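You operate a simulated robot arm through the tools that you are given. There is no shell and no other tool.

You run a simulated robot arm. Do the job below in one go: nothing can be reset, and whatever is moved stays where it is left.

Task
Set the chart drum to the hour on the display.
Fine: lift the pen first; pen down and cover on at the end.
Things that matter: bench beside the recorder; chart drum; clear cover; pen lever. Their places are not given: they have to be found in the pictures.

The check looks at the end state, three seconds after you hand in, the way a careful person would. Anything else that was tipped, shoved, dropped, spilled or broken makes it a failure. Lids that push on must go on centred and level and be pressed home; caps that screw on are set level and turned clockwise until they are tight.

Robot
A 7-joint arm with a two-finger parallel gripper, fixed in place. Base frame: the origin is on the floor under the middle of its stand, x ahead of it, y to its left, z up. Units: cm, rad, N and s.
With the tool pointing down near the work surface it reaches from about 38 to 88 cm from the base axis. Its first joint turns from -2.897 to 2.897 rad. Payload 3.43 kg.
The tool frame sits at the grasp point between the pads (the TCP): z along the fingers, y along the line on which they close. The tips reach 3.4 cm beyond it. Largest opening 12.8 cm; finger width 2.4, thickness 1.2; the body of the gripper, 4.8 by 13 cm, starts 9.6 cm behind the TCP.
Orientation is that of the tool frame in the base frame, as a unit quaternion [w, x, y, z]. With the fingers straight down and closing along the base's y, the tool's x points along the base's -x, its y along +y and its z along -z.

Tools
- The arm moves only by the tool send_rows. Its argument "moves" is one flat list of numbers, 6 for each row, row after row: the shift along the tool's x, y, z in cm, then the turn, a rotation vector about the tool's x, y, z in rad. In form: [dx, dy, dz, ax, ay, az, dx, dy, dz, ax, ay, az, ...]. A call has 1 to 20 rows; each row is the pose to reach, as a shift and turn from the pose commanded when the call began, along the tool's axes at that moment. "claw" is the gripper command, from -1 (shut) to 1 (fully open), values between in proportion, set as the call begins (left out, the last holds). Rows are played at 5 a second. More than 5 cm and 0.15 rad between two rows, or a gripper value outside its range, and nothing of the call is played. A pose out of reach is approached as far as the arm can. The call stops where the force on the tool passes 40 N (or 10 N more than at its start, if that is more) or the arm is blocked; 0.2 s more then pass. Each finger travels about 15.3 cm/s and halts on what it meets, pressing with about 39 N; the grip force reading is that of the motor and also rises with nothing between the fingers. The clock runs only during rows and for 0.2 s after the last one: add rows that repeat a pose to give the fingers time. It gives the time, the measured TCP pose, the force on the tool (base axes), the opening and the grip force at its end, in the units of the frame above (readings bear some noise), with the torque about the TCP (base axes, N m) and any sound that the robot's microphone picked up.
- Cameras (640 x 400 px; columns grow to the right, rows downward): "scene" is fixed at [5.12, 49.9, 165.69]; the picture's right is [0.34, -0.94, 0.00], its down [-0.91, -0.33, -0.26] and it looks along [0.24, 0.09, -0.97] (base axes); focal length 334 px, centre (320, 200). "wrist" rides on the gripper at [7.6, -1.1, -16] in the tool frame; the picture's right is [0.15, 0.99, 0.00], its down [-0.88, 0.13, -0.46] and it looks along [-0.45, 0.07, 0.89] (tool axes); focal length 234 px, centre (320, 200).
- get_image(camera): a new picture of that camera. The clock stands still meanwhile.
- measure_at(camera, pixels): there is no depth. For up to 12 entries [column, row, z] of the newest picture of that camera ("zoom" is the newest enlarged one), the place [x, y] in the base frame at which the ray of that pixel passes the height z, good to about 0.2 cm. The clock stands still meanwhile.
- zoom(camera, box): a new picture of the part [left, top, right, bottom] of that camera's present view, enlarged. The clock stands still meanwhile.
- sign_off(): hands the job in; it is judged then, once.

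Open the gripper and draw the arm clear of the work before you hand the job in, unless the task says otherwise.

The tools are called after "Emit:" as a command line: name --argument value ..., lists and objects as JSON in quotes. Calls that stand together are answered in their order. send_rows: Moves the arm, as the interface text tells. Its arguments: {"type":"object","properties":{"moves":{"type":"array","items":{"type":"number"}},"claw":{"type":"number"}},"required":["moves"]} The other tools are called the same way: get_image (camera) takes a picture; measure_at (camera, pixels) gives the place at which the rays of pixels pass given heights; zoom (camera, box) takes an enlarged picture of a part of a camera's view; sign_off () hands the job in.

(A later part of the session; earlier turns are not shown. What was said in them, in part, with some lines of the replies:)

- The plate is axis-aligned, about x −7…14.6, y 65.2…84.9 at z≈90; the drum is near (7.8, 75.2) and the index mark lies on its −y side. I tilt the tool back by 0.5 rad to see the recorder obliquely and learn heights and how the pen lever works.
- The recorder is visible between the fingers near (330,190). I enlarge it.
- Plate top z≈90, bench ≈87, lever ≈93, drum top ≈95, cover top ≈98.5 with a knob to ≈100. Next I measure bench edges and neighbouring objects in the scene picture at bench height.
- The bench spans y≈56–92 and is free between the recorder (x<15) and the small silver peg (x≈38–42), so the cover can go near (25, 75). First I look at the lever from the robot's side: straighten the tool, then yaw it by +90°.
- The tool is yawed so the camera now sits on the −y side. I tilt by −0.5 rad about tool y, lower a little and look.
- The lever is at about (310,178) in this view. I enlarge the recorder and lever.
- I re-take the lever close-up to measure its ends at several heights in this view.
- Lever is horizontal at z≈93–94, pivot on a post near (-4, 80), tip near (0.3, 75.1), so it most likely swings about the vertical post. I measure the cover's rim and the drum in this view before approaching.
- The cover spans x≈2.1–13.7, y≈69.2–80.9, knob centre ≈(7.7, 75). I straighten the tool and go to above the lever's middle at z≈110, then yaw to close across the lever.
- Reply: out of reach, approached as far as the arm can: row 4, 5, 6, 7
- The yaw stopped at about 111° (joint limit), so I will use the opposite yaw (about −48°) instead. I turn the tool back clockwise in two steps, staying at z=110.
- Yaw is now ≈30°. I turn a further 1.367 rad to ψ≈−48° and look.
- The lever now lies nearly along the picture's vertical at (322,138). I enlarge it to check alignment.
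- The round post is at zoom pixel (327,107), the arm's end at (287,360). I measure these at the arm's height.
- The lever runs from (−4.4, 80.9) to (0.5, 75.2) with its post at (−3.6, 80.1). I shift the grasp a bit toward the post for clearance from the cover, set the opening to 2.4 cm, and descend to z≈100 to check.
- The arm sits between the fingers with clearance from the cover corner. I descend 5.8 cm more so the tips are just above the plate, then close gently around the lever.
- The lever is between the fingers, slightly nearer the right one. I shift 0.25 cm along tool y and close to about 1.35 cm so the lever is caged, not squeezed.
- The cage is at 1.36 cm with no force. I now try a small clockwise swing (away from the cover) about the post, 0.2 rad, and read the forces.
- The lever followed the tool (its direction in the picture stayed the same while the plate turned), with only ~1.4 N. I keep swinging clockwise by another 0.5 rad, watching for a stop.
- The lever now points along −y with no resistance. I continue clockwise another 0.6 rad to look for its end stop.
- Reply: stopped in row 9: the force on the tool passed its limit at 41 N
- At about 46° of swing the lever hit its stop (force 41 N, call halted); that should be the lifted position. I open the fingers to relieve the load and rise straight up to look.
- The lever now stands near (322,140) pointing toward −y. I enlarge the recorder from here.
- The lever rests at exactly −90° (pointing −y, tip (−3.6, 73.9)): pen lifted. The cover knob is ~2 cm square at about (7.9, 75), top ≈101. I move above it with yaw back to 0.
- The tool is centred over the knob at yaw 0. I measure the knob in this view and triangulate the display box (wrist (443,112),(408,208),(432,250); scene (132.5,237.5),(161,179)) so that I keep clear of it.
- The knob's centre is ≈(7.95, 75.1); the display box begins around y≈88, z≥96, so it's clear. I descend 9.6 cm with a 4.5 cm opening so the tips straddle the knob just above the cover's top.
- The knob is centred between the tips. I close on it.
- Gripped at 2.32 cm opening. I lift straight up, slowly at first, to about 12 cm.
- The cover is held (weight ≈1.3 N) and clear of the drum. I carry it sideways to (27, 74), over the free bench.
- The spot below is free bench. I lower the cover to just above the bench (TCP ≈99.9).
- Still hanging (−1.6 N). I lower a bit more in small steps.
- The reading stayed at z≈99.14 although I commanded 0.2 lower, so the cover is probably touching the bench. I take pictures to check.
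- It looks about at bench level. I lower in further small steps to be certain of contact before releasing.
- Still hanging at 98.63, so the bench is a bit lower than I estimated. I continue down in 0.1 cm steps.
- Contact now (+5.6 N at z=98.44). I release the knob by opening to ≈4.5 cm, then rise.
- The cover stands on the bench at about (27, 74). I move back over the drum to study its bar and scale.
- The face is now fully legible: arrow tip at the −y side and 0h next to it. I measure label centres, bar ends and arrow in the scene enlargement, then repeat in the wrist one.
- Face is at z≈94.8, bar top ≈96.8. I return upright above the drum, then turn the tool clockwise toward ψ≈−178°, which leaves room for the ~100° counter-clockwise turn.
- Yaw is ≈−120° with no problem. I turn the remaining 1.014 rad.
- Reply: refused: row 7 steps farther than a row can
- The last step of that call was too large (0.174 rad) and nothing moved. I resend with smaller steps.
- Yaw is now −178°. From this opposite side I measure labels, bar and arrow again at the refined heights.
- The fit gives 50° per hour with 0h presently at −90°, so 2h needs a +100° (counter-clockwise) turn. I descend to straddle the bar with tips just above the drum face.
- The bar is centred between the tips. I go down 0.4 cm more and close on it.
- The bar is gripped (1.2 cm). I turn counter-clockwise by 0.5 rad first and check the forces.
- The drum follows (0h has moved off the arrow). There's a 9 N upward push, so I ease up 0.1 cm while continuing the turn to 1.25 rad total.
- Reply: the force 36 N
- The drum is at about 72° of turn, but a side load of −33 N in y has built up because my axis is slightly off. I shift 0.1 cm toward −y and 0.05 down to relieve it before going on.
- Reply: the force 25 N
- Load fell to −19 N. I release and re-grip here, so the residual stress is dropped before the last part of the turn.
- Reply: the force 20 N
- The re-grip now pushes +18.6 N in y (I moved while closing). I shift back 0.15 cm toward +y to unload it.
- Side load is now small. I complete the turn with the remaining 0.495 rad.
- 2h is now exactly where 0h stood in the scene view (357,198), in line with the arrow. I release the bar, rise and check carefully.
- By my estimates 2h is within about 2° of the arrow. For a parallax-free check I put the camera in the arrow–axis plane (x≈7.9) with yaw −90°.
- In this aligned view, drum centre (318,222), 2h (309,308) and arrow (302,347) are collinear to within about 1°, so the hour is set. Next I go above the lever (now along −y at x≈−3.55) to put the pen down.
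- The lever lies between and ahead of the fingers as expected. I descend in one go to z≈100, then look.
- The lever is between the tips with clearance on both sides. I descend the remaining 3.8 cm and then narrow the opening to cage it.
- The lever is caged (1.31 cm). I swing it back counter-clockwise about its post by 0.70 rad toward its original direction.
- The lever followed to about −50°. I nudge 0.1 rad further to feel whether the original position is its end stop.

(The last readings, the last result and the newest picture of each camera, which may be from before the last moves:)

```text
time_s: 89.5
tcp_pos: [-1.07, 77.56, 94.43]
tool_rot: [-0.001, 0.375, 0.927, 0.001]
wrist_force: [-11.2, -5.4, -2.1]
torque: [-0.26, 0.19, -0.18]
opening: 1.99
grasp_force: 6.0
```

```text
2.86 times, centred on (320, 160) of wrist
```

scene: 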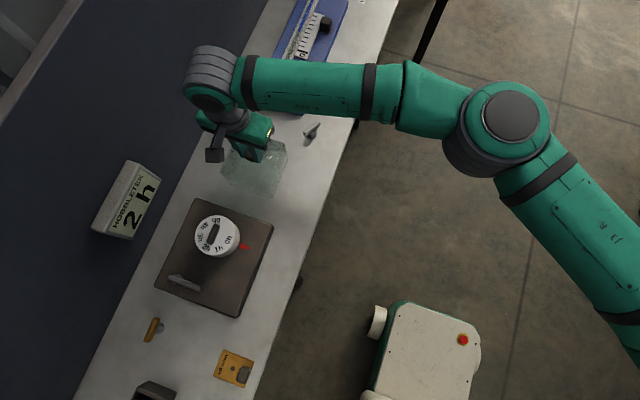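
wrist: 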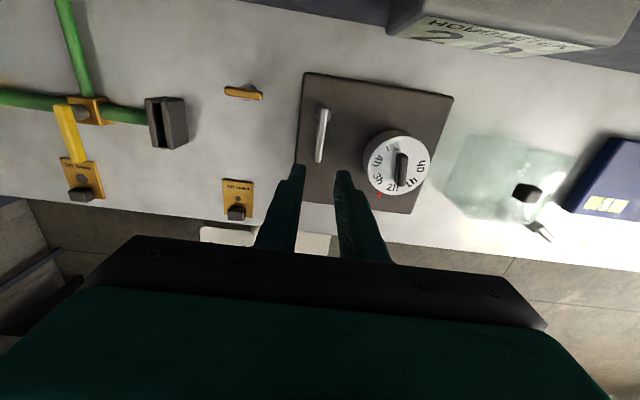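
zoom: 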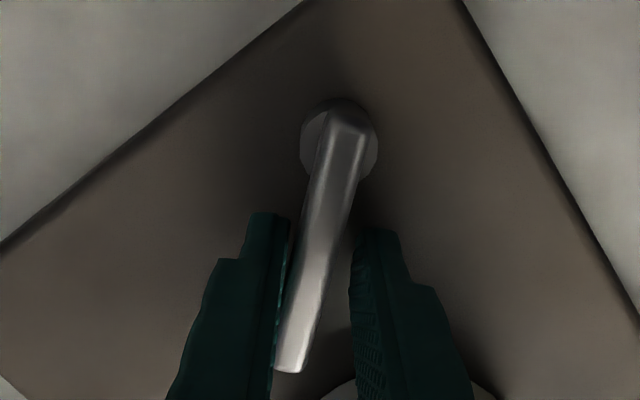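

The force rose to ~12 N and the lever lagged: it is at its down stop. I open the fingers and rise straight up.

Emit:
send_rows --moves '[0, 0, 0, 0, 0, 0, 0, 0, 0, 0, 0, 0]' --claw -0.5

Emit:
send_rows --moves '[0, 0, -1.5, 0, 0, 0, 0, 0, -3, 0, 0, 0, 0, 0, -5, 0, 0, 0, 0, 0, -7, 0, 0, 0, 0, 0, -9, 0, 0, 0, 0, 0, -11, 0, 0, 0, 0, 0, -13, 0, 0, 0, 0, 0, -15, 0, 0, 0, 0, 0, -17, 0, 0, 0, 0, 0, -17, 0, 0, 0]'

Emit:
get_image --camera "wrist"

Emit:
zoom --camera "wrist" --box '[260, 60, 420, 220]'

```text
time_s: 90.1
tcp_pos: [-0.89, 77.78, 94.44]
tool_rot: [0.0, 0.376, 0.926, 0.001]
wrist_force: [0.1, 0.0, 0.4]
torque: [-0.02, 0.0, -0.02]
opening: 3.19
grasp_force: 0.1
```

```text
time_s: 92.3
tcp_pos: [-0.88, 77.66, 111.44]
tool_rot: [-0.001, 0.376, 0.927, 0.001]
wrist_force: [0.2, 1.5, -0.8]
torque: [0.01, 0.01, -0.04]
opening: 3.18
grasp_force: 0.1
```

```text
taken
```

wrist: 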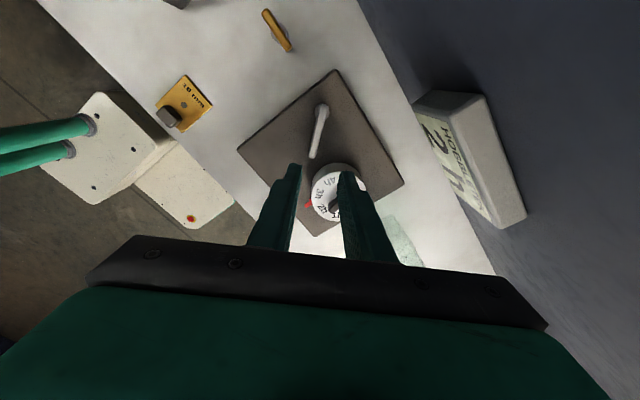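

```text
2.50 times, centred on (340, 140) of wrist
```

zoom: 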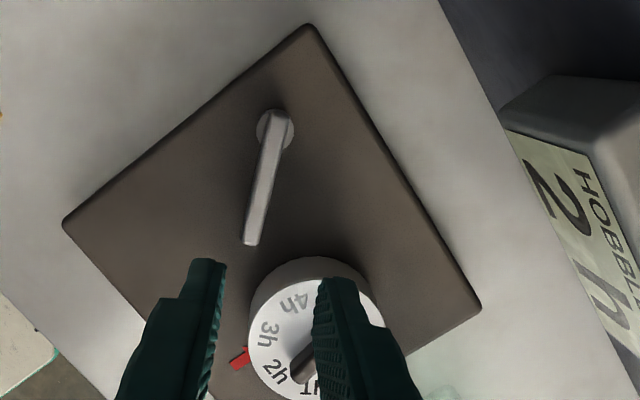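

The lever is back in the down position. I measure it to confirm it matches its starting position (tip ≈(0.5, 75.2), post (−3.6, 80.1)).

Emit:
measure_at --camera "zoom" --pixels '[[252, 243, 93.7], [279, 112, 93.7], [275, 130, 92]]'

Emit:
get_image --camera "scene"

```text
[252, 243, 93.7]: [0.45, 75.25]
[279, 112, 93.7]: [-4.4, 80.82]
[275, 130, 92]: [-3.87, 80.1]
```

```text
taken
```

scene: 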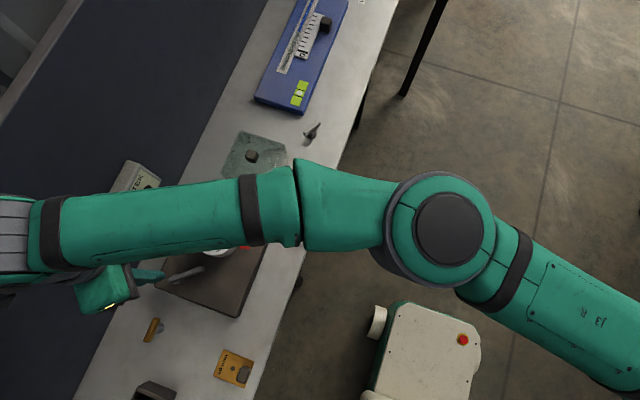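

The lever matches its starting place exactly (pen down). Now I go to the cover at (27.05, 74.1) with yaw 0 and a 4.5 cm opening.

Emit:
send_rows --moves '[-2.81, 2.115, 0, 0, 0, -0.0964, -5.63, 4.23, 0, 0, 0, -0.1928, -8.44, 6.345, 0, 0, 0, -0.289, -11.25, 8.46, 0, 0, 0, -0.3855, -14.06, 10.575, 0, 0, 0, -0.482, -16.88, 12.69, 0, 0, 0, -0.578, -19.69, 14.8, 0, 0, 0, -0.675, -22.5, 16.92, 0, 0, 0, -0.771, -22.5, 16.92, 0, 0, 0, -0.771]' --claw -0.3

Emit:
get_image --camera "wrist"

Emit:
zoom --camera "wrist" --box '[250, 70, 390, 200]'

```text
time_s: 94.3
tcp_pos: [26.85, 73.99, 111.37]
tool_rot: [0.0, 0.0, 1.0, 0.001]
wrist_force: [0.2, 0.3, -0.9]
torque: [0.01, 0.03, -0.02]
opening: 4.5
grasp_force: 0.0
```

```text
taken
```

wrist: 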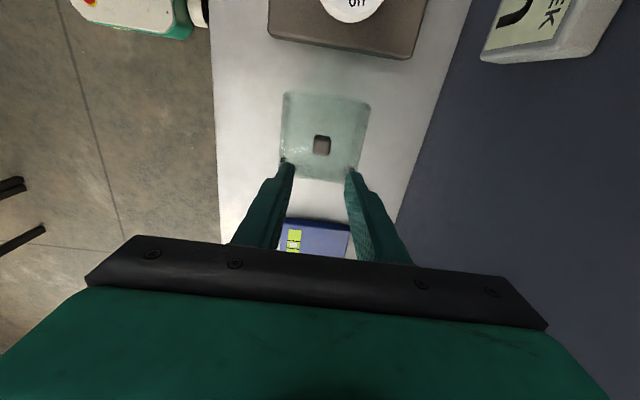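

```text
3.08 times, centred on (320, 135) of wrist
```

zoom: 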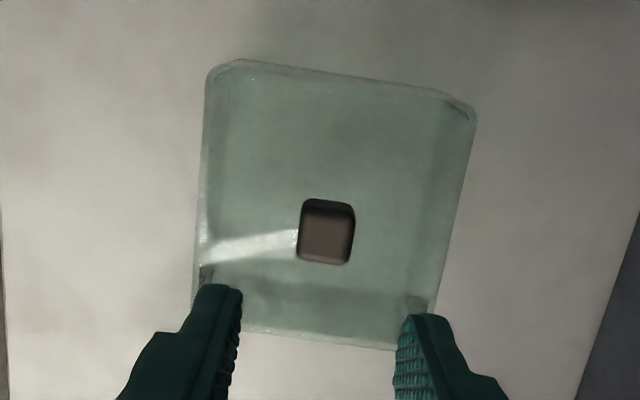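

I measure the knob's top here (height ≈97.2) to fine-tune the alignment.

Emit:
measure_at --camera "zoom" --pixels '[[327, 236, 97.2], [299, 240, 97.2], [354, 240, 97.2], [327, 215, 97.2], [327, 262, 97.2]]'

```text
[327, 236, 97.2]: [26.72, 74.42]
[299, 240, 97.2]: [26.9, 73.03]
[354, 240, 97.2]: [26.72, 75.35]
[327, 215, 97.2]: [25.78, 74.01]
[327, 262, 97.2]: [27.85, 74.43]
```

The knob is at ≈(26.8, 74.25). I descend to the same grip height as before (TCP z≈98.45) with a small shift, and close on it.

Emit:
send_rows --moves '[-0.1, 0.15, 2, 0, 0, 0, -0.1, 0.15, 4, 0, 0, 0, -0.1, 0.15, 6, 0, 0, 0, -0.1, 0.15, 8, 0, 0, 0, -0.1, 0.15, 10, 0, 0, 0, -0.1, 0.15, 11.5, 0, 0, 0, -0.1, 0.15, 12.4, 0, 0, 0, -0.1, 0.15, 12.9, 0, 0, 0, -0.1, 0.15, 12.9, 0, 0, 0]'

Emit:
zoom --camera "wrist" --box '[240, 100, 400, 250]'

```text
time_s: 96.3
tcp_pos: [26.98, 74.17, 98.43]
tool_rot: [0.0, 0.0, 1.0, 0.002]
wrist_force: [0.1, 0.8, -0.3]
torque: [-0.03, -0.01, 0.01]
opening: 4.48
grasp_force: 0.1
```

```text
2.67 times, centred on (320, 175) of wrist
```

zoom: 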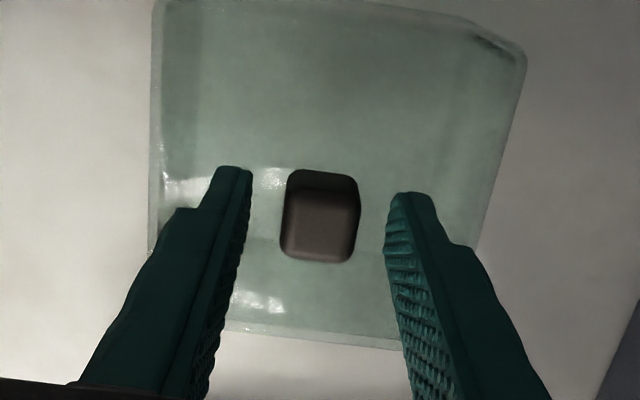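

The knob sits in the same spot of the picture as at the first grasp. I close.

Emit:
send_rows --moves '[0, 0, 0, 0, 0, 0, 0, 0, 0, 0, 0, 0, 0, 0, 0, 0, 0, 0]' --claw -1

Emit:
send_rows --moves '[0, 0, -0.5, 0, 0, 0, 0, 0, -1.5, 0, 0, 0, 0, 0, -3, 0, 0, 0, 0, 0, -5, 0, 0, 0, 0, 0, -7, 0, 0, 0, 0, 0, -9, 0, 0, 0, 0, 0, -11, 0, 0, 0, 0, 0, -13, 0, 0, 0, 0, 0, -15, 0, 0, 0, 0, 0, -16, 0, 0, 0, 0, 0, -16, 0, 0, 0]'

Emit:
get_image --camera "wrist"

```text
time_s: 97.1
tcp_pos: [26.83, 74.21, 98.59]
tool_rot: [0.0, 0.001, 1.0, 0.0]
wrist_force: [0.5, -0.4, -1.2]
torque: [0.01, 0.04, 0.0]
opening: 2.33
grasp_force: 38.9
```

```text
time_s: 99.5
tcp_pos: [26.91, 74.07, 114.57]
tool_rot: [0.0, 0.0, 1.0, 0.001]
wrist_force: [-0.3, -0.6, -1.4]
torque: [0.0, -0.01, -0.01]
opening: 2.31
grasp_force: 38.8
```

```text
taken
```

wrist: 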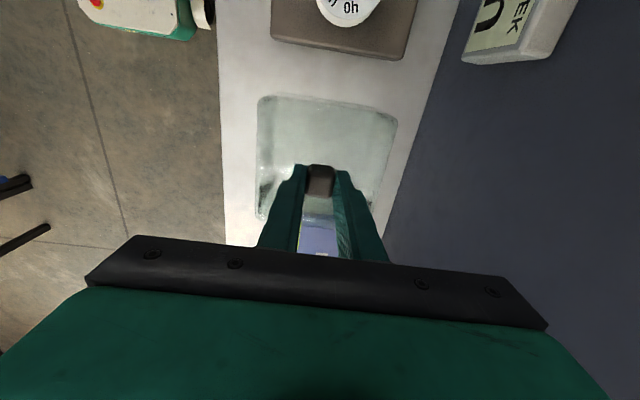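

The cover hangs level, placed in the picture as before. I carry it back over the recorder: shift (−18.93, +1.08).

Emit:
send_rows --moves '[1.5, 0.09, 0, 0, 0, 0, 4, 0.23, 0, 0, 0, 0, 6.5, 0.37, 0, 0, 0, 0, 9, 0.51, 0, 0, 0, 0, 11.5, 0.66, 0, 0, 0, 0, 14, 0.8, 0, 0, 0, 0, 16.5, 0.94, 0, 0, 0, 0, 18.2, 1.04, 0, 0, 0, 0, 18.93, 1.08, 0, 0, 0, 0, 18.93, 1.08, 0, 0, 0, 0, 18.93, 1.08, 0, 0, 0, 0]'

Emit:
get_image --camera "wrist"

Emit:
zoom --camera "scene" --box '[130, 170, 290, 330]'

```text
time_s: 101.9
tcp_pos: [7.92, 75.15, 114.51]
tool_rot: [0.0, 0.001, 1.0, 0.001]
wrist_force: [0.6, -0.5, -1.4]
torque: [0.01, 0.0, 0.01]
opening: 2.31
grasp_force: 39.2
```

```text
taken
```

wrist: 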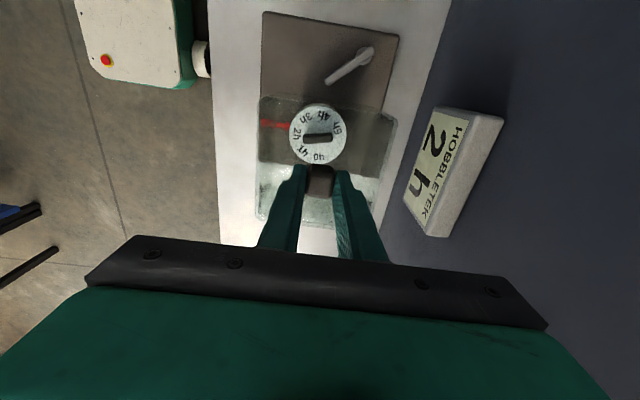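

```text
2.50 times, centred on (210, 250) of scene
```

zoom: 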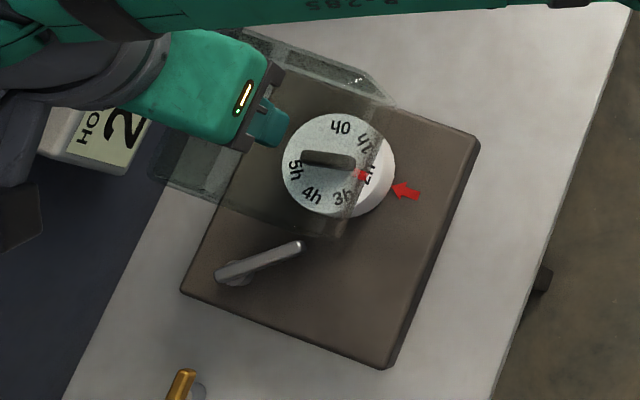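

The cover is over the recorder exactly as in the picture after lifting (plate corner (262,12), cover corner (258,97)). I lower to just above the plate (TCP ≈103).

Emit:
send_rows --moves '[0, 0, 2, 0, 0, 0, 0, 0, 4, 0, 0, 0, 0, 0, 6, 0, 0, 0, 0, 0, 7.5, 0, 0, 0, 0, 0, 9, 0, 0, 0, 0, 0, 10, 0, 0, 0, 0, 0, 11, 0, 0, 0, 0, 0, 11.5, 0, 0, 0, 0, 0, 11.5, 0, 0, 0]'

Emit:
get_image --camera "wrist"

Emit:
zoom --camera "wrist" --box '[230, 60, 430, 240]'

```text
time_s: 103.9
tcp_pos: [8.1, 75.3, 103.0]
tool_rot: [0.0, 0.0, 1.0, 0.002]
wrist_force: [0.5, -0.6, -1.8]
torque: [0.02, -0.03, -0.01]
opening: 2.33
grasp_force: 39.0
```

```text
taken
```

wrist: 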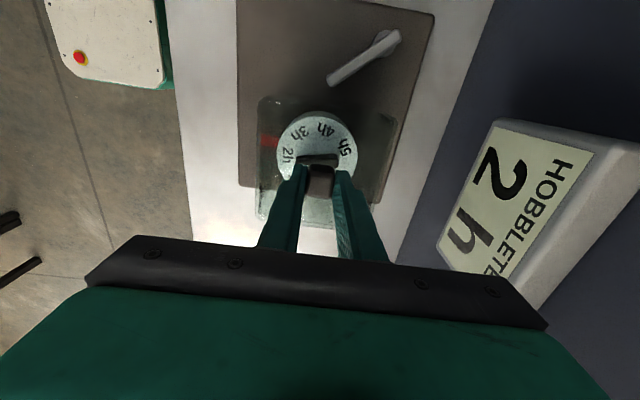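

```text
2.22 times, centred on (330, 150) of wrist
```

zoom: 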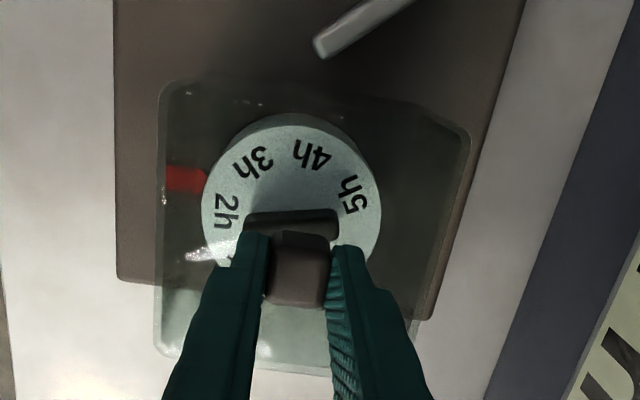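

The cover is centred over the drum with the lever clear. I lower it gently in 0.1 cm steps to contact.

Emit:
send_rows --moves '[0, 0, 0.1, 0, 0, 0, 0, 0, 0.2, 0, 0, 0, 0, 0, 0.3, 0, 0, 0, 0, 0, 0.4, 0, 0, 0, 0, 0, 0.5, 0, 0, 0, 0, 0, 0.5, 0, 0, 0]'

```text
time_s: 105.3
tcp_pos: [8.03, 75.33, 102.51]
tool_rot: [0.0, -0.001, 1.0, 0.001]
wrist_force: [-0.9, 0.7, -0.5]
torque: [-0.01, -0.01, -0.01]
opening: 2.33
grasp_force: 38.9
```

Nearly touching (−0.5 N). I go down a further 0.3 cm to seat and press it.

Emit:
send_rows --moves '[0, 0, 0.1, 0, 0, 0, 0, 0, 0.2, 0, 0, 0, 0, 0, 0.3, 0, 0, 0, 0, 0, 0.3, 0, 0, 0]'

```text
time_s: 106.3
tcp_pos: [8.05, 75.32, 102.29]
tool_rot: [0.0, 0.0, 1.0, 0.003]
wrist_force: [0.8, -3.6, 34.3]
torque: [-0.23, -0.02, 0.0]
opening: 2.35
grasp_force: 38.9
```

Pressed home with 34 N at z≈102.3, matching the original seat height. I ease off 0.2 cm, release, and rise.

Emit:
send_rows --moves '[0, 0, -0.1, 0, 0, 0, 0, 0, -0.2, 0, 0, 0, 0, 0, -0.2, 0, 0, 0]'

Emit:
send_rows --moves '[0, 0, 0, 0, 0, 0, 0, 0, 0, 0, 0, 0]' --claw -0.3

Emit:
send_rows --moves '[0, 0, -1, 0, 0, 0, 0, 0, -2.5, 0, 0, 0, 0, 0, -4, 0, 0, 0, 0, 0, -6, 0, 0, 0, 0, 0, -8, 0, 0, 0, 0, 0, -10, 0, 0, 0, 0, 0, -10, 0, 0, 0]'

Emit:
get_image --camera "wrist"

Emit:
zoom --camera "wrist" --box '[240, 0, 420, 220]'

```text
time_s: 107.1
tcp_pos: [7.95, 75.32, 102.37]
tool_rot: [0.0, 0.001, 1.0, 0.002]
wrist_force: [-0.5, 8.6, 22.7]
torque: [0.24, 0.13, -0.05]
opening: 2.3
grasp_force: 39.2
```

```text
time_s: 107.7
tcp_pos: [8.07, 75.23, 102.27]
tool_rot: [0.0, 0.0, 1.0, 0.001]
wrist_force: [-0.3, -0.5, 0.4]
torque: [-0.04, 0.02, -0.04]
opening: 4.47
grasp_force: 0.0
```

```text
time_s: 109.3
tcp_pos: [7.97, 75.37, 112.48]
tool_rot: [0.0, 0.0, 1.0, 0.002]
wrist_force: [0.4, 0.6, 0.0]
torque: [-0.01, -0.02, -0.01]
opening: 4.5
grasp_force: 0.1
```

```text
taken
```

wrist: 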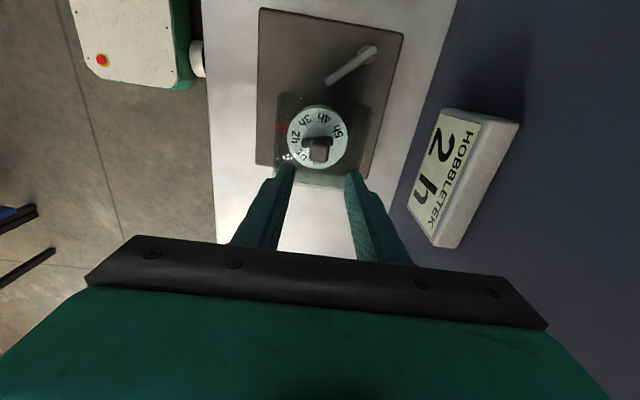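

```text
1.82 times, centred on (330, 110) of wrist
```

zoom: 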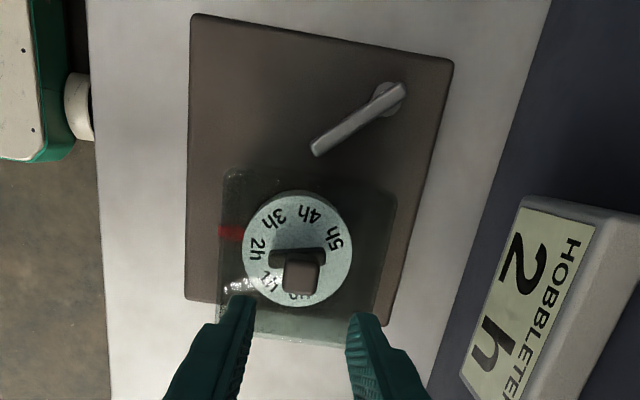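

The cover is back on with 2h by the red mark and the lever down. I take the same enlargement as before removal to compare the cover's seat.

Emit:
zoom --camera "wrist" --box '[250, 60, 410, 240]'

Emit:
measure_at --camera "zoom" --pixels '[[274, 190, 101], [314, 190, 101], [292, 205, 101], [198, 70, 90], [412, 105, 98.5], [350, 292, 98.5], [188, 262, 98.5]]'

```text
2.22 times, centred on (330, 150) of wrist
```

zoom: 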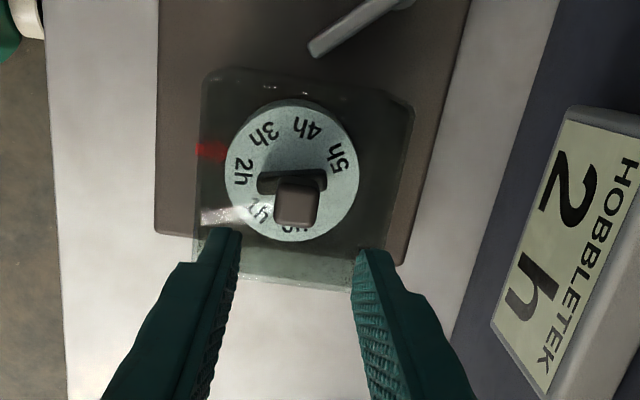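

```text
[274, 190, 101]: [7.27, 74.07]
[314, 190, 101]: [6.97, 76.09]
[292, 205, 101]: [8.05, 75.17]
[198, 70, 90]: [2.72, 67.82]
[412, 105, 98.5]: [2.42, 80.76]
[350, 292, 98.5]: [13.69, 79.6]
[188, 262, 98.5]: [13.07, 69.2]
```

The cover may be ~0.2 cm off toward +y. To compare exactly with the first fixed-camera picture I move the arm back to its starting place.

Emit:
send_rows --moves '[0, 0, -2, 0, 0, 0, -1, -2, -4, 0, 0, 0, -3, -5, -6, 0, 0, 0, -5, -8, -8, 0, 0, 0, -7, -11, -10, 0, 0, 0, -9, -14, -11.4, 0, 0, 0, -11, -17, -11.4, 0, 0, 0, -13, -20, -11.4, 0, 0, 0, -15, -23, -11.4, 0, 0, 0, -16, -26, -11.4, 0, 0, 0, -17, -29, -11.4, 0, 0, 0, -17, -29, -11.4, 0, 0, 0]'

Emit:
zoom --camera "scene" --box '[150, 190, 280, 320]'

Emit:
zoom --camera "wrist" --box '[410, 0, 640, 140]'

```text
time_s: 111.9
tcp_pos: [24.92, 46.25, 123.84]
tool_rot: [0.001, -0.001, 1.0, 0.002]
wrist_force: [-0.4, -0.7, 0.0]
torque: [-0.02, -0.01, -0.02]
opening: 4.45
grasp_force: 0.1
```

```text
3.08 times, centred on (215, 255) of scene
```

zoom: 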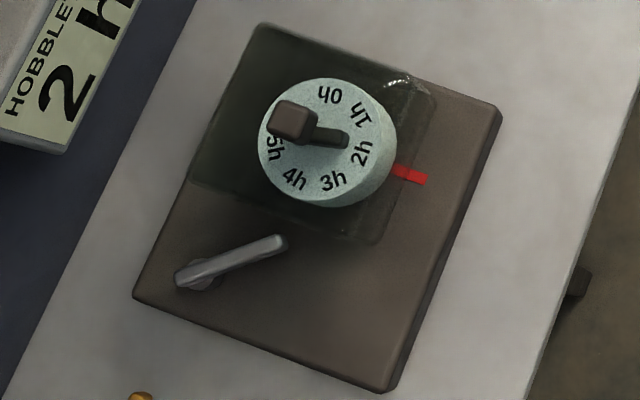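

```text
2.78 times, centred on (525, 70) of wrist
```

zoom: 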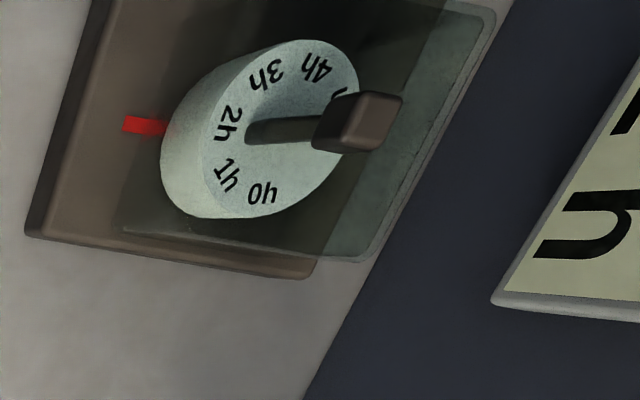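

Compared with the first picture the cover's corner moved by a few pixels: it seems ~0.2–0.3 cm toward +y. I go above the recorder with the camera centred on its y-middle to measure cover and plate edges symmetrically.

Emit:
send_rows --moves '[1.5, 3.3, 0, 0, 0, 0, 3.1, 6.6, 0, 0, 0, 0, 4.6, 10, 0, 0, 0, 0, 6.2, 13.3, 0.5, 0, 0, 0, 7.7, 16.6, 2, 0, 0, 0, 9.3, 20, 3.5, 0, 0, 0, 10.8, 23.3, 5.5, 0, 0, 0, 12.4, 26.6, 7.2, 0, 0, 0, 13.9, 29.9, 8.8, 0, 0, 0, 13.9, 29.9, 8.8, 0, 0, 0]'

Emit:
get_image --camera "wrist"

Emit:
zoom --camera "wrist" --box '[240, 40, 400, 190]'

```text
time_s: 114.1
tcp_pos: [11.12, 76.16, 114.86]
tool_rot: [0.0, 0.0, 1.0, 0.0]
wrist_force: [-0.1, -0.6, -0.4]
torque: [0.02, -0.01, -0.03]
opening: 4.48
grasp_force: 0.1
```

```text
taken
```

wrist: 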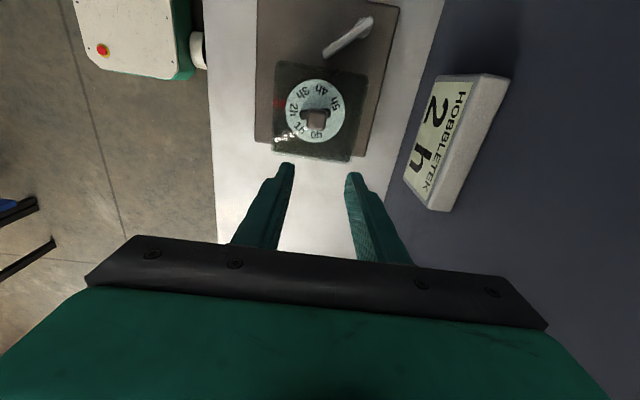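

```text
2.67 times, centred on (320, 115) of wrist
```

zoom: 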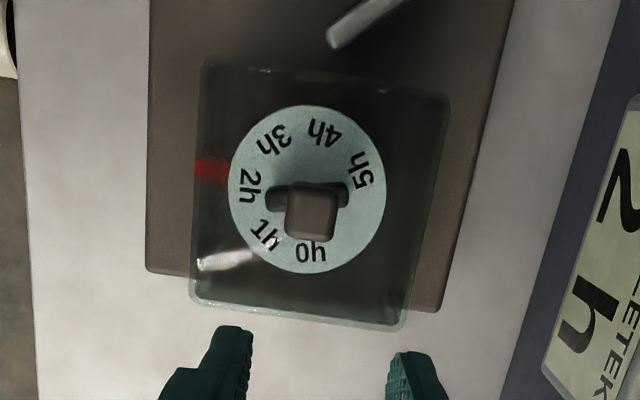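

I measure plate corners, cover top corners, drum centre and knob here.

Emit:
measure_at --camera "zoom" --pixels '[[148, 150, 90], [475, 160, 90], [146, 272, 90], [440, 312, 90], [197, 180, 98.5], [428, 210, 98.5], [203, 62, 98.5], [449, 98, 98.5], [403, 328, 98.5], [190, 300, 98.5], [308, 189, 94.8], [311, 212, 101]]'

Emit:
zoom --camera "wrist" --box '[265, 50, 365, 170]'

```text
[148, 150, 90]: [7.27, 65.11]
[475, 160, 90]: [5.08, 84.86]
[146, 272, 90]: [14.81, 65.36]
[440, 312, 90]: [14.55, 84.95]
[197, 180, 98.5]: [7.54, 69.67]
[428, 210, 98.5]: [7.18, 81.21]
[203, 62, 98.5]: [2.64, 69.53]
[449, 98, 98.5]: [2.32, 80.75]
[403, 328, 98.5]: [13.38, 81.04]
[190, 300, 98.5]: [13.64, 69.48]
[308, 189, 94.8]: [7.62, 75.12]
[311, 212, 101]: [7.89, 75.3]
```

```text
3.33 times, centred on (315, 110) of wrist
```

zoom: 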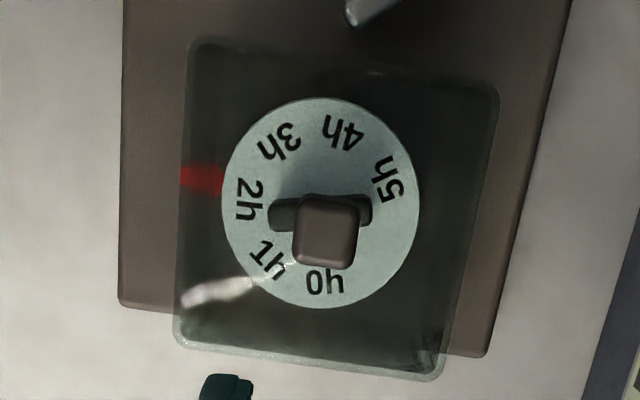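

Cover centre is at y≈75.28 against the plate's 75.07, i.e. about 0.2 cm off. I will re-grip the knob, lift slightly, shift −0.2 cm in y and press it home again; first I descend over the knob.

Emit:
send_rows --moves '[1.5, -0.4, 0, 0, 0, 0, 3.1, -0.76, 0, 0, 0, 0, 3.1, -0.76, 2, 0, 0, 0, 3.1, -0.76, 4, 0, 0, 0, 3.1, -0.76, 6, 0, 0, 0, 3.1, -0.76, 8, 0, 0, 0, 3.1, -0.76, 10, 0, 0, 0, 3.1, -0.76, 11.5, 0, 0, 0, 3.1, -0.76, 12.4, 0, 0, 0, 3.1, -0.76, 12.4, 0, 0, 0]'

Emit:
zoom --camera "wrist" --box '[240, 100, 400, 250]'

```text
time_s: 116.3
tcp_pos: [8.03, 75.51, 102.53]
tool_rot: [0.001, 0.001, 1.0, 0.002]
wrist_force: [0.7, 0.3, -0.1]
torque: [-0.03, -0.01, 0.02]
opening: 4.49
grasp_force: 0.1
```

```text
2.67 times, centred on (320, 175) of wrist
```

zoom: 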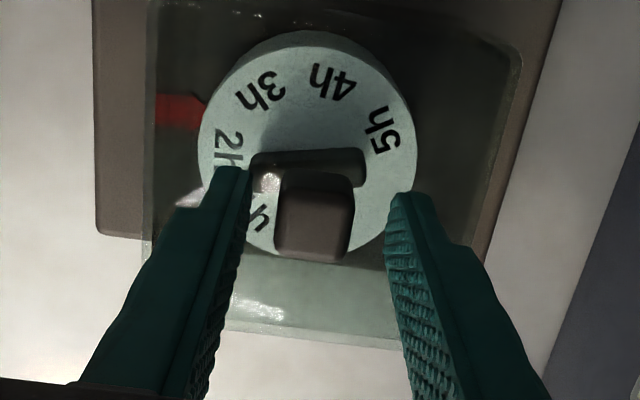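

Relative to the original picture the cover sits the same in the gripper while drum and plate are ~7 px (≈0.25 cm) to the left, confirming the offset. I close on the knob and lift 0.6 cm.

Emit:
send_rows --moves '[0, 0, 0, 0, 0, 0, 0, 0, 0, 0, 0, 0, 0, 0, 0, 0, 0, 0]' --claw -1

Emit:
send_rows --moves '[0, 0, -0.2, 0, 0, 0, 0, 0, -0.4, 0, 0, 0, 0, 0, -0.6, 0, 0, 0, 0, 0, -0.6, 0, 0, 0]'

Emit:
send_rows --moves '[0.02, -0.13, 0, 0, 0, 0, 0.05, -0.25, 0, 0, 0, 0, 0.05, -0.25, 0, 0, 0, 0, 0.05, -0.25, 0, 0, 0, 0]'

Emit:
zoom --camera "wrist" --box '[240, 100, 400, 250]'

```text
time_s: 117.1
tcp_pos: [8.11, 75.49, 102.45]
tool_rot: [-0.001, 0.001, 1.0, 0.0]
wrist_force: [-0.3, 0.1, 0.2]
torque: [0.03, -0.03, -0.01]
opening: 2.31
grasp_force: 39.0
```

```text
time_s: 118.1
tcp_pos: [7.95, 75.46, 103.23]
tool_rot: [0.0, 0.0, 1.0, 0.002]
wrist_force: [-0.3, 0.7, -1.9]
torque: [-0.02, 0.02, -0.03]
opening: 2.32
grasp_force: 39.2
```

```text
time_s: 119.1
tcp_pos: [8.0, 75.34, 103.2]
tool_rot: [0.0, 0.0, 1.0, 0.002]
wrist_force: [-0.3, 0.2, -1.4]
torque: [0.02, -0.03, -0.03]
opening: 2.32
grasp_force: 38.9
```

```text
2.67 times, centred on (320, 175) of wrist
```

zoom: 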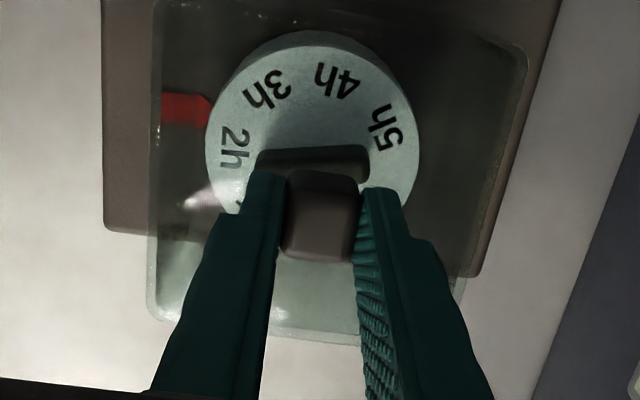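

Closing centres the knob on the tool axis, and by the picture the drum centre (311 px) is still ~0.3 cm to −y of the knob (320 px); originally they coincided. I shift another −0.32 cm in y while lifted and check.

Emit:
send_rows --moves '[0, -0.16, 0, 0, 0, 0, 0, -0.32, 0, 0, 0, 0, 0, -0.32, 0, 0, 0, 0, 0, -0.32, 0, 0, 0, 0]'

Emit:
zoom --camera "wrist" --box '[240, 100, 400, 250]'

```text
time_s: 120.1
tcp_pos: [8.08, 74.95, 103.15]
tool_rot: [0.0, 0.0, 1.0, 0.002]
wrist_force: [0.3, -0.2, -1.5]
torque: [-0.03, -0.03, -0.03]
opening: 2.33
grasp_force: 39.3
```

```text
2.67 times, centred on (320, 175) of wrist
```

zoom: 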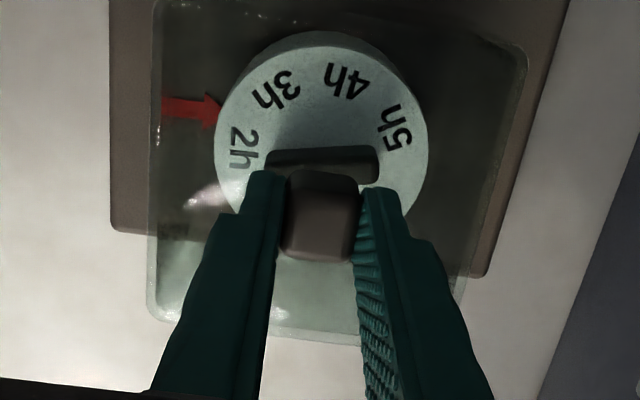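

Drum (214–428, centre 321) and knob (320) now coincide as in the original picture. I lower and press the cover home.

Emit:
send_rows --moves '[0, 0, 0.2, 0, 0, 0, 0, 0, 0.4, 0, 0, 0, 0, 0, 0.6, 0, 0, 0, 0, 0, 0.75, 0, 0, 0, 0, 0, 0.9, 0, 0, 0, 0, 0, 0.9, 0, 0, 0]'

```text
time_s: 121.5
tcp_pos: [7.94, 74.96, 102.49]
tool_rot: [0.0, 0.001, 1.0, 0.003]
wrist_force: [0.0, 3.0, 24.4]
torque: [-0.15, -0.23, 0.03]
opening: 2.34
grasp_force: 38.8
```

Seated with 24 N. I press 0.08 cm more for a firm seat.

Emit:
send_rows --moves '[0, 0, 0.08, 0, 0, 0, 0, 0, 0.08, 0, 0, 0]'

```text
time_s: 122.1
tcp_pos: [8.03, 74.87, 102.41]
tool_rot: [0.0, 0.0, 1.0, 0.002]
wrist_force: [-0.1, 9.5, 33.5]
torque: [0.14, 0.03, 0.0]
opening: 2.34
grasp_force: 39.4
```

33 N pressed. I back off 0.28 cm to unload, read the force, and then open.

Emit:
send_rows --moves '[0, 0, -0.14, 0, 0, 0, 0, 0, -0.28, 0, 0, 0, 0, 0, -0.28, 0, 0, 0]'

Emit:
send_rows --moves '[0, 0, 0, 0, 0, 0, 0, 0, 0, 0, 0, 0]' --claw -0.3

Emit:
zoom --camera "wrist" --box '[240, 100, 400, 250]'

```text
time_s: 122.9
tcp_pos: [8.03, 74.8, 102.35]
tool_rot: [0.0, 0.0, 1.0, 0.0]
wrist_force: [1.3, 6.6, 13.6]
torque: [0.1, 0.27, -0.12]
opening: 2.33
grasp_force: 38.9
```

```text
time_s: 123.5
tcp_pos: [8.09, 74.82, 102.36]
tool_rot: [0.0, 0.0, 1.0, 0.001]
wrist_force: [-0.5, 1.2, 0.2]
torque: [0.01, -0.02, 0.0]
opening: 4.47
grasp_force: 0.0
```

```text
2.67 times, centred on (320, 175) of wrist
```

zoom: 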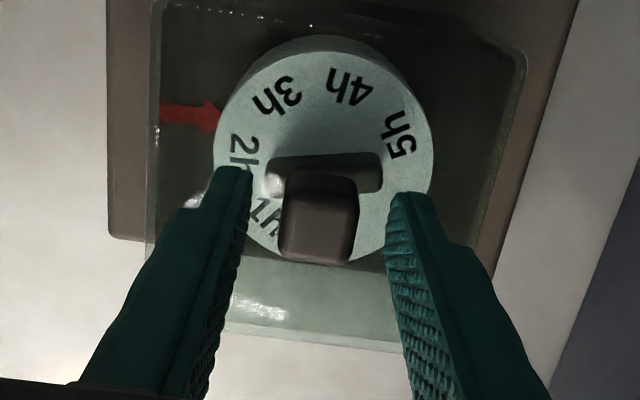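

Fingers are open and the cover stays. I rise and repeat the symmetric edge measurement from above.

Emit:
send_rows --moves '[0, 0, -2, 0, 0, 0, 0, 0, -4, 0, 0, 0, 0, 0, -6, 0, 0, 0, 0, 0, -8, 0, 0, 0, 0, 0, -10, 0, 0, 0, -1.5, 0.6, -12, 0, 0, 0, -3.1, 1.25, -12.4, 0, 0, 0, -3.1, 1.25, -12.4, 0, 0, 0]'

Emit:
get_image --camera "wrist"

Emit:
zoom --camera "wrist" --box '[240, 40, 400, 190]'

```text
time_s: 125.3
tcp_pos: [11.23, 76.05, 114.88]
tool_rot: [-0.001, -0.001, 1.0, 0.001]
wrist_force: [0.1, -0.5, -0.3]
torque: [-0.01, 0.01, 0.0]
opening: 4.46
grasp_force: 0.1
```

```text
taken
```

wrist: 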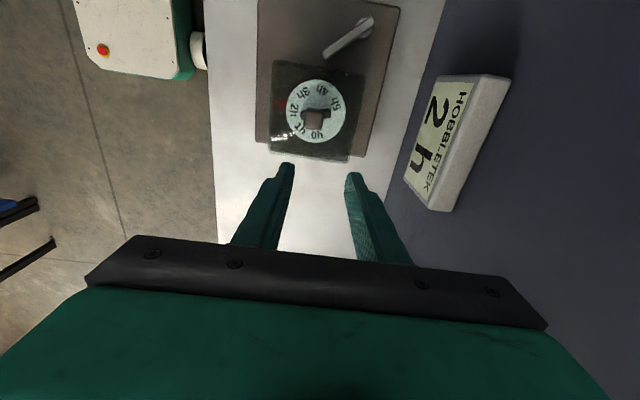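

```text
2.67 times, centred on (320, 115) of wrist
```

zoom: 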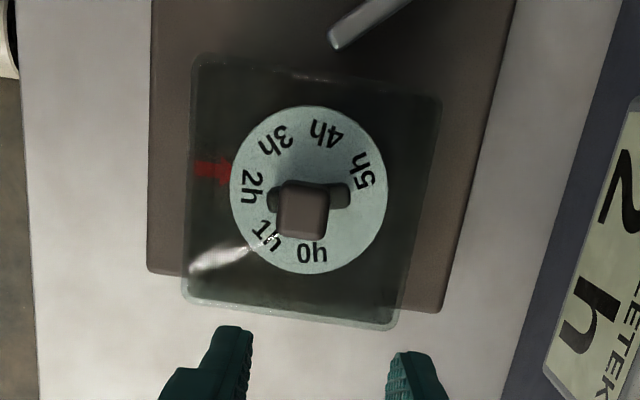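

I measure plate and cover edges again in the same way.

Emit:
measure_at --camera "zoom" --pixels '[[149, 150, 90], [476, 160, 90], [147, 272, 90], [440, 313, 90], [187, 180, 98.5], [419, 210, 98.5], [194, 59, 98.5], [441, 97, 98.5], [394, 328, 98.5], [181, 300, 98.5], [309, 190, 94.8], [302, 210, 101]]'

Emit:
zoom --camera "wrist" --box '[265, 50, 365, 170]'

```text
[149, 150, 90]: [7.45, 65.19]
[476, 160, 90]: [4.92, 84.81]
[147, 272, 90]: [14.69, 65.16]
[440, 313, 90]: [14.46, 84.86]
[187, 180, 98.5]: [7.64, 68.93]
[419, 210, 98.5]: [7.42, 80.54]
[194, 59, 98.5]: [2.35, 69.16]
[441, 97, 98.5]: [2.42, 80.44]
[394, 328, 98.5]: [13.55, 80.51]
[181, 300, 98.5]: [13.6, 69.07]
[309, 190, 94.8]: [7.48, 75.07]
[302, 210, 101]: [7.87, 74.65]
```

```text
3.33 times, centred on (315, 110) of wrist
```

zoom: 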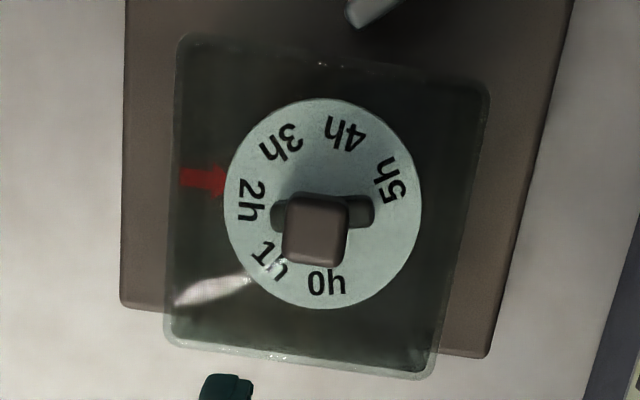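

Cover centre is now y≈74.78 against the plate's 75.0: I overshot, it is −0.22 cm off. I go back down over the knob (same tool position as at release) to correct by +0.22 cm.

Emit:
send_rows --moves '[1.5, -0.6, 0, 0, 0, 0, 3.1, -1.25, 0, 0, 0, 0, 3.1, -1.25, 2, 0, 0, 0, 3.1, -1.25, 4, 0, 0, 0, 3.1, -1.25, 6, 0, 0, 0, 3.1, -1.25, 8, 0, 0, 0, 3.1, -1.25, 10, 0, 0, 0, 3.1, -1.25, 11.5, 0, 0, 0, 3.1, -1.25, 12.4, 0, 0, 0, 3.1, -1.25, 12.4, 0, 0, 0]'

Emit:
zoom --camera "wrist" --box '[240, 100, 400, 250]'

```text
time_s: 127.5
tcp_pos: [8.08, 74.92, 102.55]
tool_rot: [0.0, 0.001, 1.0, 0.003]
wrist_force: [0.1, 0.3, 0.1]
torque: [0.02, 0.02, 0.02]
opening: 4.5
grasp_force: 0.1
```

```text
2.67 times, centred on (320, 175) of wrist
```

zoom: 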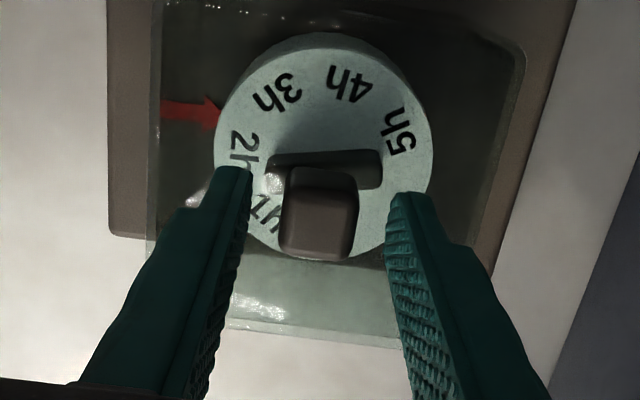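

The knob is centred between the fingers (319 px). I close, lift 0.6 cm and shift +0.22 cm in y.

Emit:
send_rows --moves '[0, 0, 0, 0, 0, 0, 0, 0, 0, 0, 0, 0, 0, 0, 0, 0, 0, 0]' --claw -1

Emit:
send_rows --moves '[0, 0, -0.2, 0, 0, 0, 0, 0, -0.4, 0, 0, 0, 0, 0, -0.6, 0, 0, 0, 0, 0, -0.6, 0, 0, 0]'

Emit:
send_rows --moves '[0, 0.11, 0, 0, 0, 0, 0, 0.22, 0, 0, 0, 0, 0, 0.22, 0, 0, 0, 0, 0, 0.22, 0, 0, 0, 0]'

Emit:
zoom --camera "wrist" --box '[240, 100, 400, 250]'

```text
time_s: 128.3
tcp_pos: [8.11, 74.87, 102.56]
tool_rot: [0.0, 0.0, 1.0, 0.001]
wrist_force: [0.2, 0.8, 0.7]
torque: [0.0, 0.01, -0.03]
opening: 2.33
grasp_force: 38.6
```

```text
time_s: 129.3
tcp_pos: [8.0, 74.84, 103.16]
tool_rot: [0.001, 0.0, 1.0, 0.0]
wrist_force: [-1.4, -0.2, -1.8]
torque: [0.04, -0.01, 0.02]
opening: 2.33
grasp_force: 38.7
```

```text
time_s: 130.3
tcp_pos: [7.99, 75.18, 103.08]
tool_rot: [-0.001, 0.0, 1.0, 0.001]
wrist_force: [0.3, 0.4, -0.9]
torque: [-0.01, 0.01, -0.01]
opening: 2.32
grasp_force: 39.4
```

```text
2.67 times, centred on (320, 175) of wrist
```

zoom: 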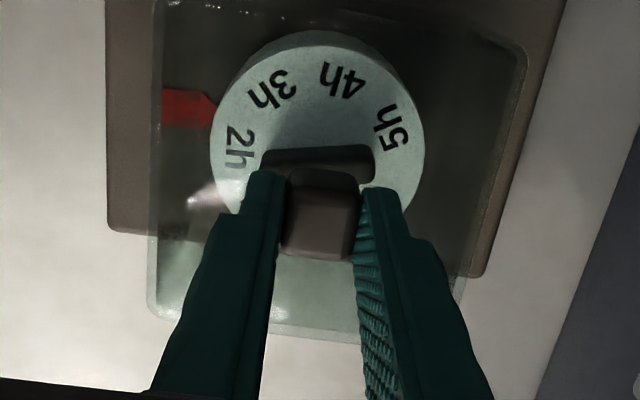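

The drum's centre is at 317 px, knob 320: close to the wanted alignment. I lower and press.

Emit:
send_rows --moves '[0, 0.04, 0.2, 0, 0, 0, 0, 0.04, 0.4, 0, 0, 0, 0, 0.04, 0.6, 0, 0, 0, 0, 0.04, 0.75, 0, 0, 0, 0, 0.04, 0.88, 0, 0, 0, 0, 0.04, 0.88, 0, 0, 0]'

```text
time_s: 131.7
tcp_pos: [8.01, 75.28, 102.55]
tool_rot: [0.001, -0.001, 1.0, 0.003]
wrist_force: [1.3, 2.8, 33.9]
torque: [-0.02, 0.01, 0.04]
opening: 2.38
grasp_force: 39.1
```

Pressed home with 34 N, little side load. I back off 0.25 cm, open, and rise to measure.

Emit:
send_rows --moves '[0, 0, -0.12, 0, 0, 0, 0, 0, -0.25, 0, 0, 0, 0, 0, -0.25, 0, 0, 0]'

Emit:
send_rows --moves '[0, 0, 0, 0, 0, 0, 0, 0, 0, 0, 0, 0]' --claw -0.3

Emit:
send_rows --moves '[0, 0, -2, 0, 0, 0, 0, 0, -4, 0, 0, 0, 0, 0, -6, 0, 0, 0, 0, 0, -8, 0, 0, 0, 0, 0, -10, 0, 0, 0, -1.5, 0.5, -12, 0, 0, 0, -3.1, 0.98, -12.4, 0, 0, 0, -3.1, 0.98, -12.4, 0, 0, 0]'

Emit:
get_image --camera "wrist"

Emit:
zoom --camera "wrist" --box '[240, 40, 400, 190]'

```text
time_s: 132.5
tcp_pos: [8.06, 75.2, 102.46]
tool_rot: [0.0, 0.0, 1.0, 0.002]
wrist_force: [0.9, 8.0, 20.1]
torque: [0.19, 0.21, -0.05]
opening: 2.34
grasp_force: 38.9
```

```text
time_s: 133.1
tcp_pos: [8.1, 75.18, 102.44]
tool_rot: [0.0, 0.0, 1.0, 0.001]
wrist_force: [-1.0, 0.4, -0.5]
torque: [0.03, -0.01, -0.02]
opening: 4.47
grasp_force: 0.3
```

```text
time_s: 134.9
tcp_pos: [11.06, 76.15, 114.78]
tool_rot: [0.0, 0.0, 1.0, 0.0]
wrist_force: [0.1, 0.0, 0.2]
torque: [0.04, -0.01, -0.01]
opening: 4.47
grasp_force: 0.1
```

```text
taken
```

wrist: 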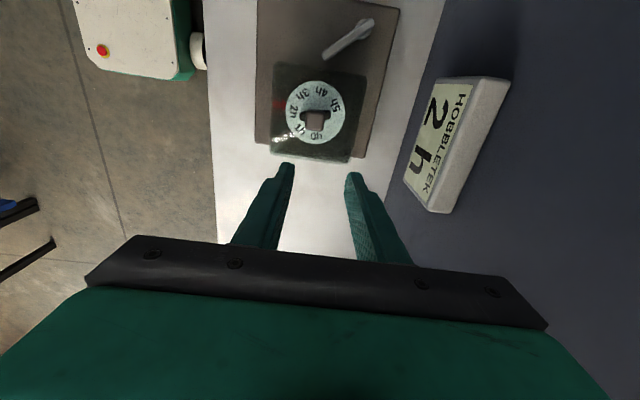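

```text
2.67 times, centred on (320, 115) of wrist
```

zoom: 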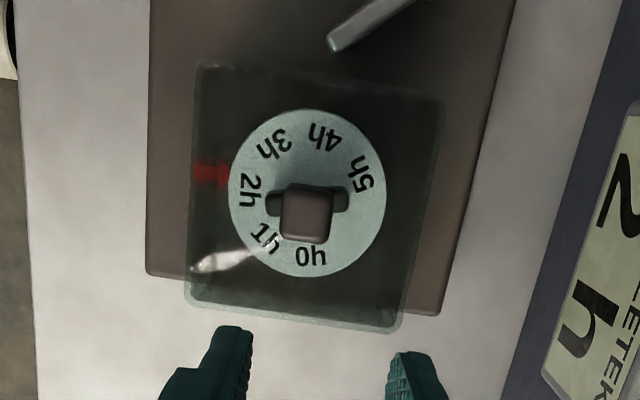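

The cover's corners now lie midway between the two earlier seats. I measure to confirm.

Emit:
measure_at --camera "zoom" --pixels '[[148, 150, 90], [476, 160, 90], [146, 275, 90], [440, 316, 90], [191, 180, 98.5], [422, 210, 98.5], [197, 64, 98.5], [444, 101, 98.5], [398, 332, 98.5], [185, 303, 98.5], [307, 193, 94.8], [306, 214, 101]]'

Emit:
zoom --camera "wrist" --box '[265, 50, 365, 170]'

```text
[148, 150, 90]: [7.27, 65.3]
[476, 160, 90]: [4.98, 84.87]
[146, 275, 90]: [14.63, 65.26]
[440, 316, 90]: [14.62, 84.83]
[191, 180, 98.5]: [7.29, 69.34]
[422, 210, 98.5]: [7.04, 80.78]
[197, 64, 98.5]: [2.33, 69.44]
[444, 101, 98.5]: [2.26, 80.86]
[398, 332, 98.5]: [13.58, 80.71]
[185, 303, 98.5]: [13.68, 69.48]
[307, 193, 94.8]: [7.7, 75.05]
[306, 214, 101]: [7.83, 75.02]
```

```text
3.33 times, centred on (315, 110) of wrist
```

zoom: 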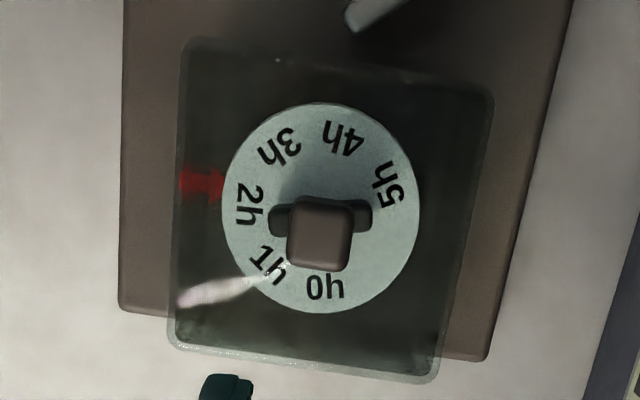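

Cover centre (7.96, 75.1) now agrees with the plate centre (75.07) and the drum (75.05). I withdraw the arm to its starting place, open the gripper fully and check with the fixed camera.

Emit:
send_rows --moves '[0, 0, -2, 0, 0, 0, -1, -2, -4, 0, 0, 0, -2.5, -5, -6, 0, 0, 0, -4, -8, -8, 0, 0, 0, -5.5, -11.5, -9, 0, 0, 0, -7, -15, -9, 0, 0, 0, -8.5, -18.5, -9, 0, 0, 0, -10, -22, -9, 0, 0, 0, -11.5, -25, -9, 0, 0, 0, -13, -28, -9, 0, 0, 0, -14, -30, -9, 0, 0, 0, -14, -30, -9, 0, 0, 0]'

Emit:
send_rows --moves '[0, 0, 0, 0, 0, 0, 0, 0, 0, 0, 0, 0, 0, 0, 0, 0, 0, 0]' --claw 1

Emit:
get_image --camera "scene"

Emit:
zoom --camera "scene" --box '[150, 190, 280, 320]'

Emit:
zoom --camera "wrist" --box '[410, 0, 640, 140]'

```text
time_s: 137.5
tcp_pos: [25.16, 46.05, 123.75]
tool_rot: [0.0, 0.0, 1.0, 0.002]
wrist_force: [0.5, -0.6, 0.8]
torque: [0.02, 0.01, -0.02]
opening: 4.49
grasp_force: 0.0
```

```text
time_s: 138.3
tcp_pos: [25.16, 46.0, 123.8]
tool_rot: [0.0, -0.001, 1.0, 0.002]
wrist_force: [-0.3, 0.0, 0.0]
torque: [0.0, 0.02, -0.02]
opening: 12.82
grasp_force: 0.0
```

```text
taken
```

scene: 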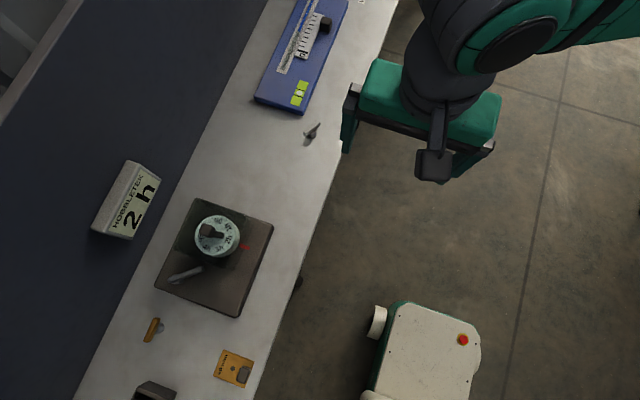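

```text
3.08 times, centred on (215, 255) of scene
```

zoom: 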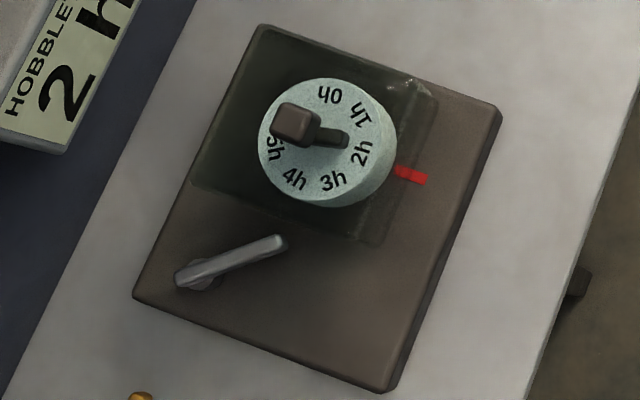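

```text
2.78 times, centred on (525, 70) of wrist
```

zoom: 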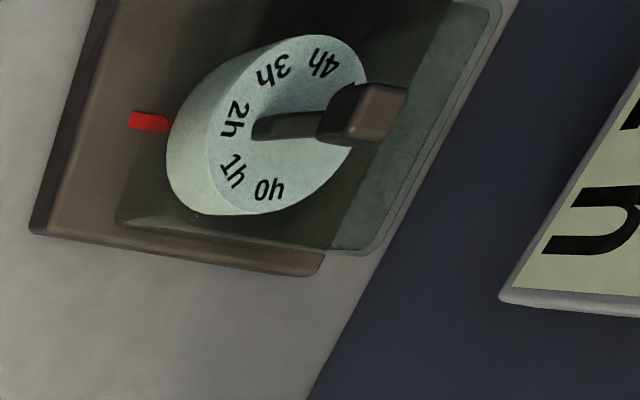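

The fixed-camera view matches the first one. The cover is seated in its original outline, the lever is in its down position, 2h sits by the red arrow, and nothing else has moved. The arm is clear and the gripper open, so I hand in.

Emit:
sign_off

```text
The job is handed in.
```

The chart drum is set to 2 h, the hour on the display. The pen is back down, the clear cover is on, and the job is handed in.

- **Drum:** with the pen lifted, I turned the drum about 100° counter-clockwise. The last measurements put the 2h mark within about 2° of the red arrow.
- **Pen lever:** I lifted it to its end stop before touching the cover or the drum. Afterwards I returned it to its down stop, and it measures at its starting position.
- **Cover:** it stood on the bare bench beside the recorder while I worked. My first two placements were about 0.2 cm off centre, so I re-seated it. It now measures centred on the plate to within about 0.1 cm and was pressed down with about 34 N.

The final pictures show nothing else on the bench moved. The arm is back at its starting place with the gripper fully open.
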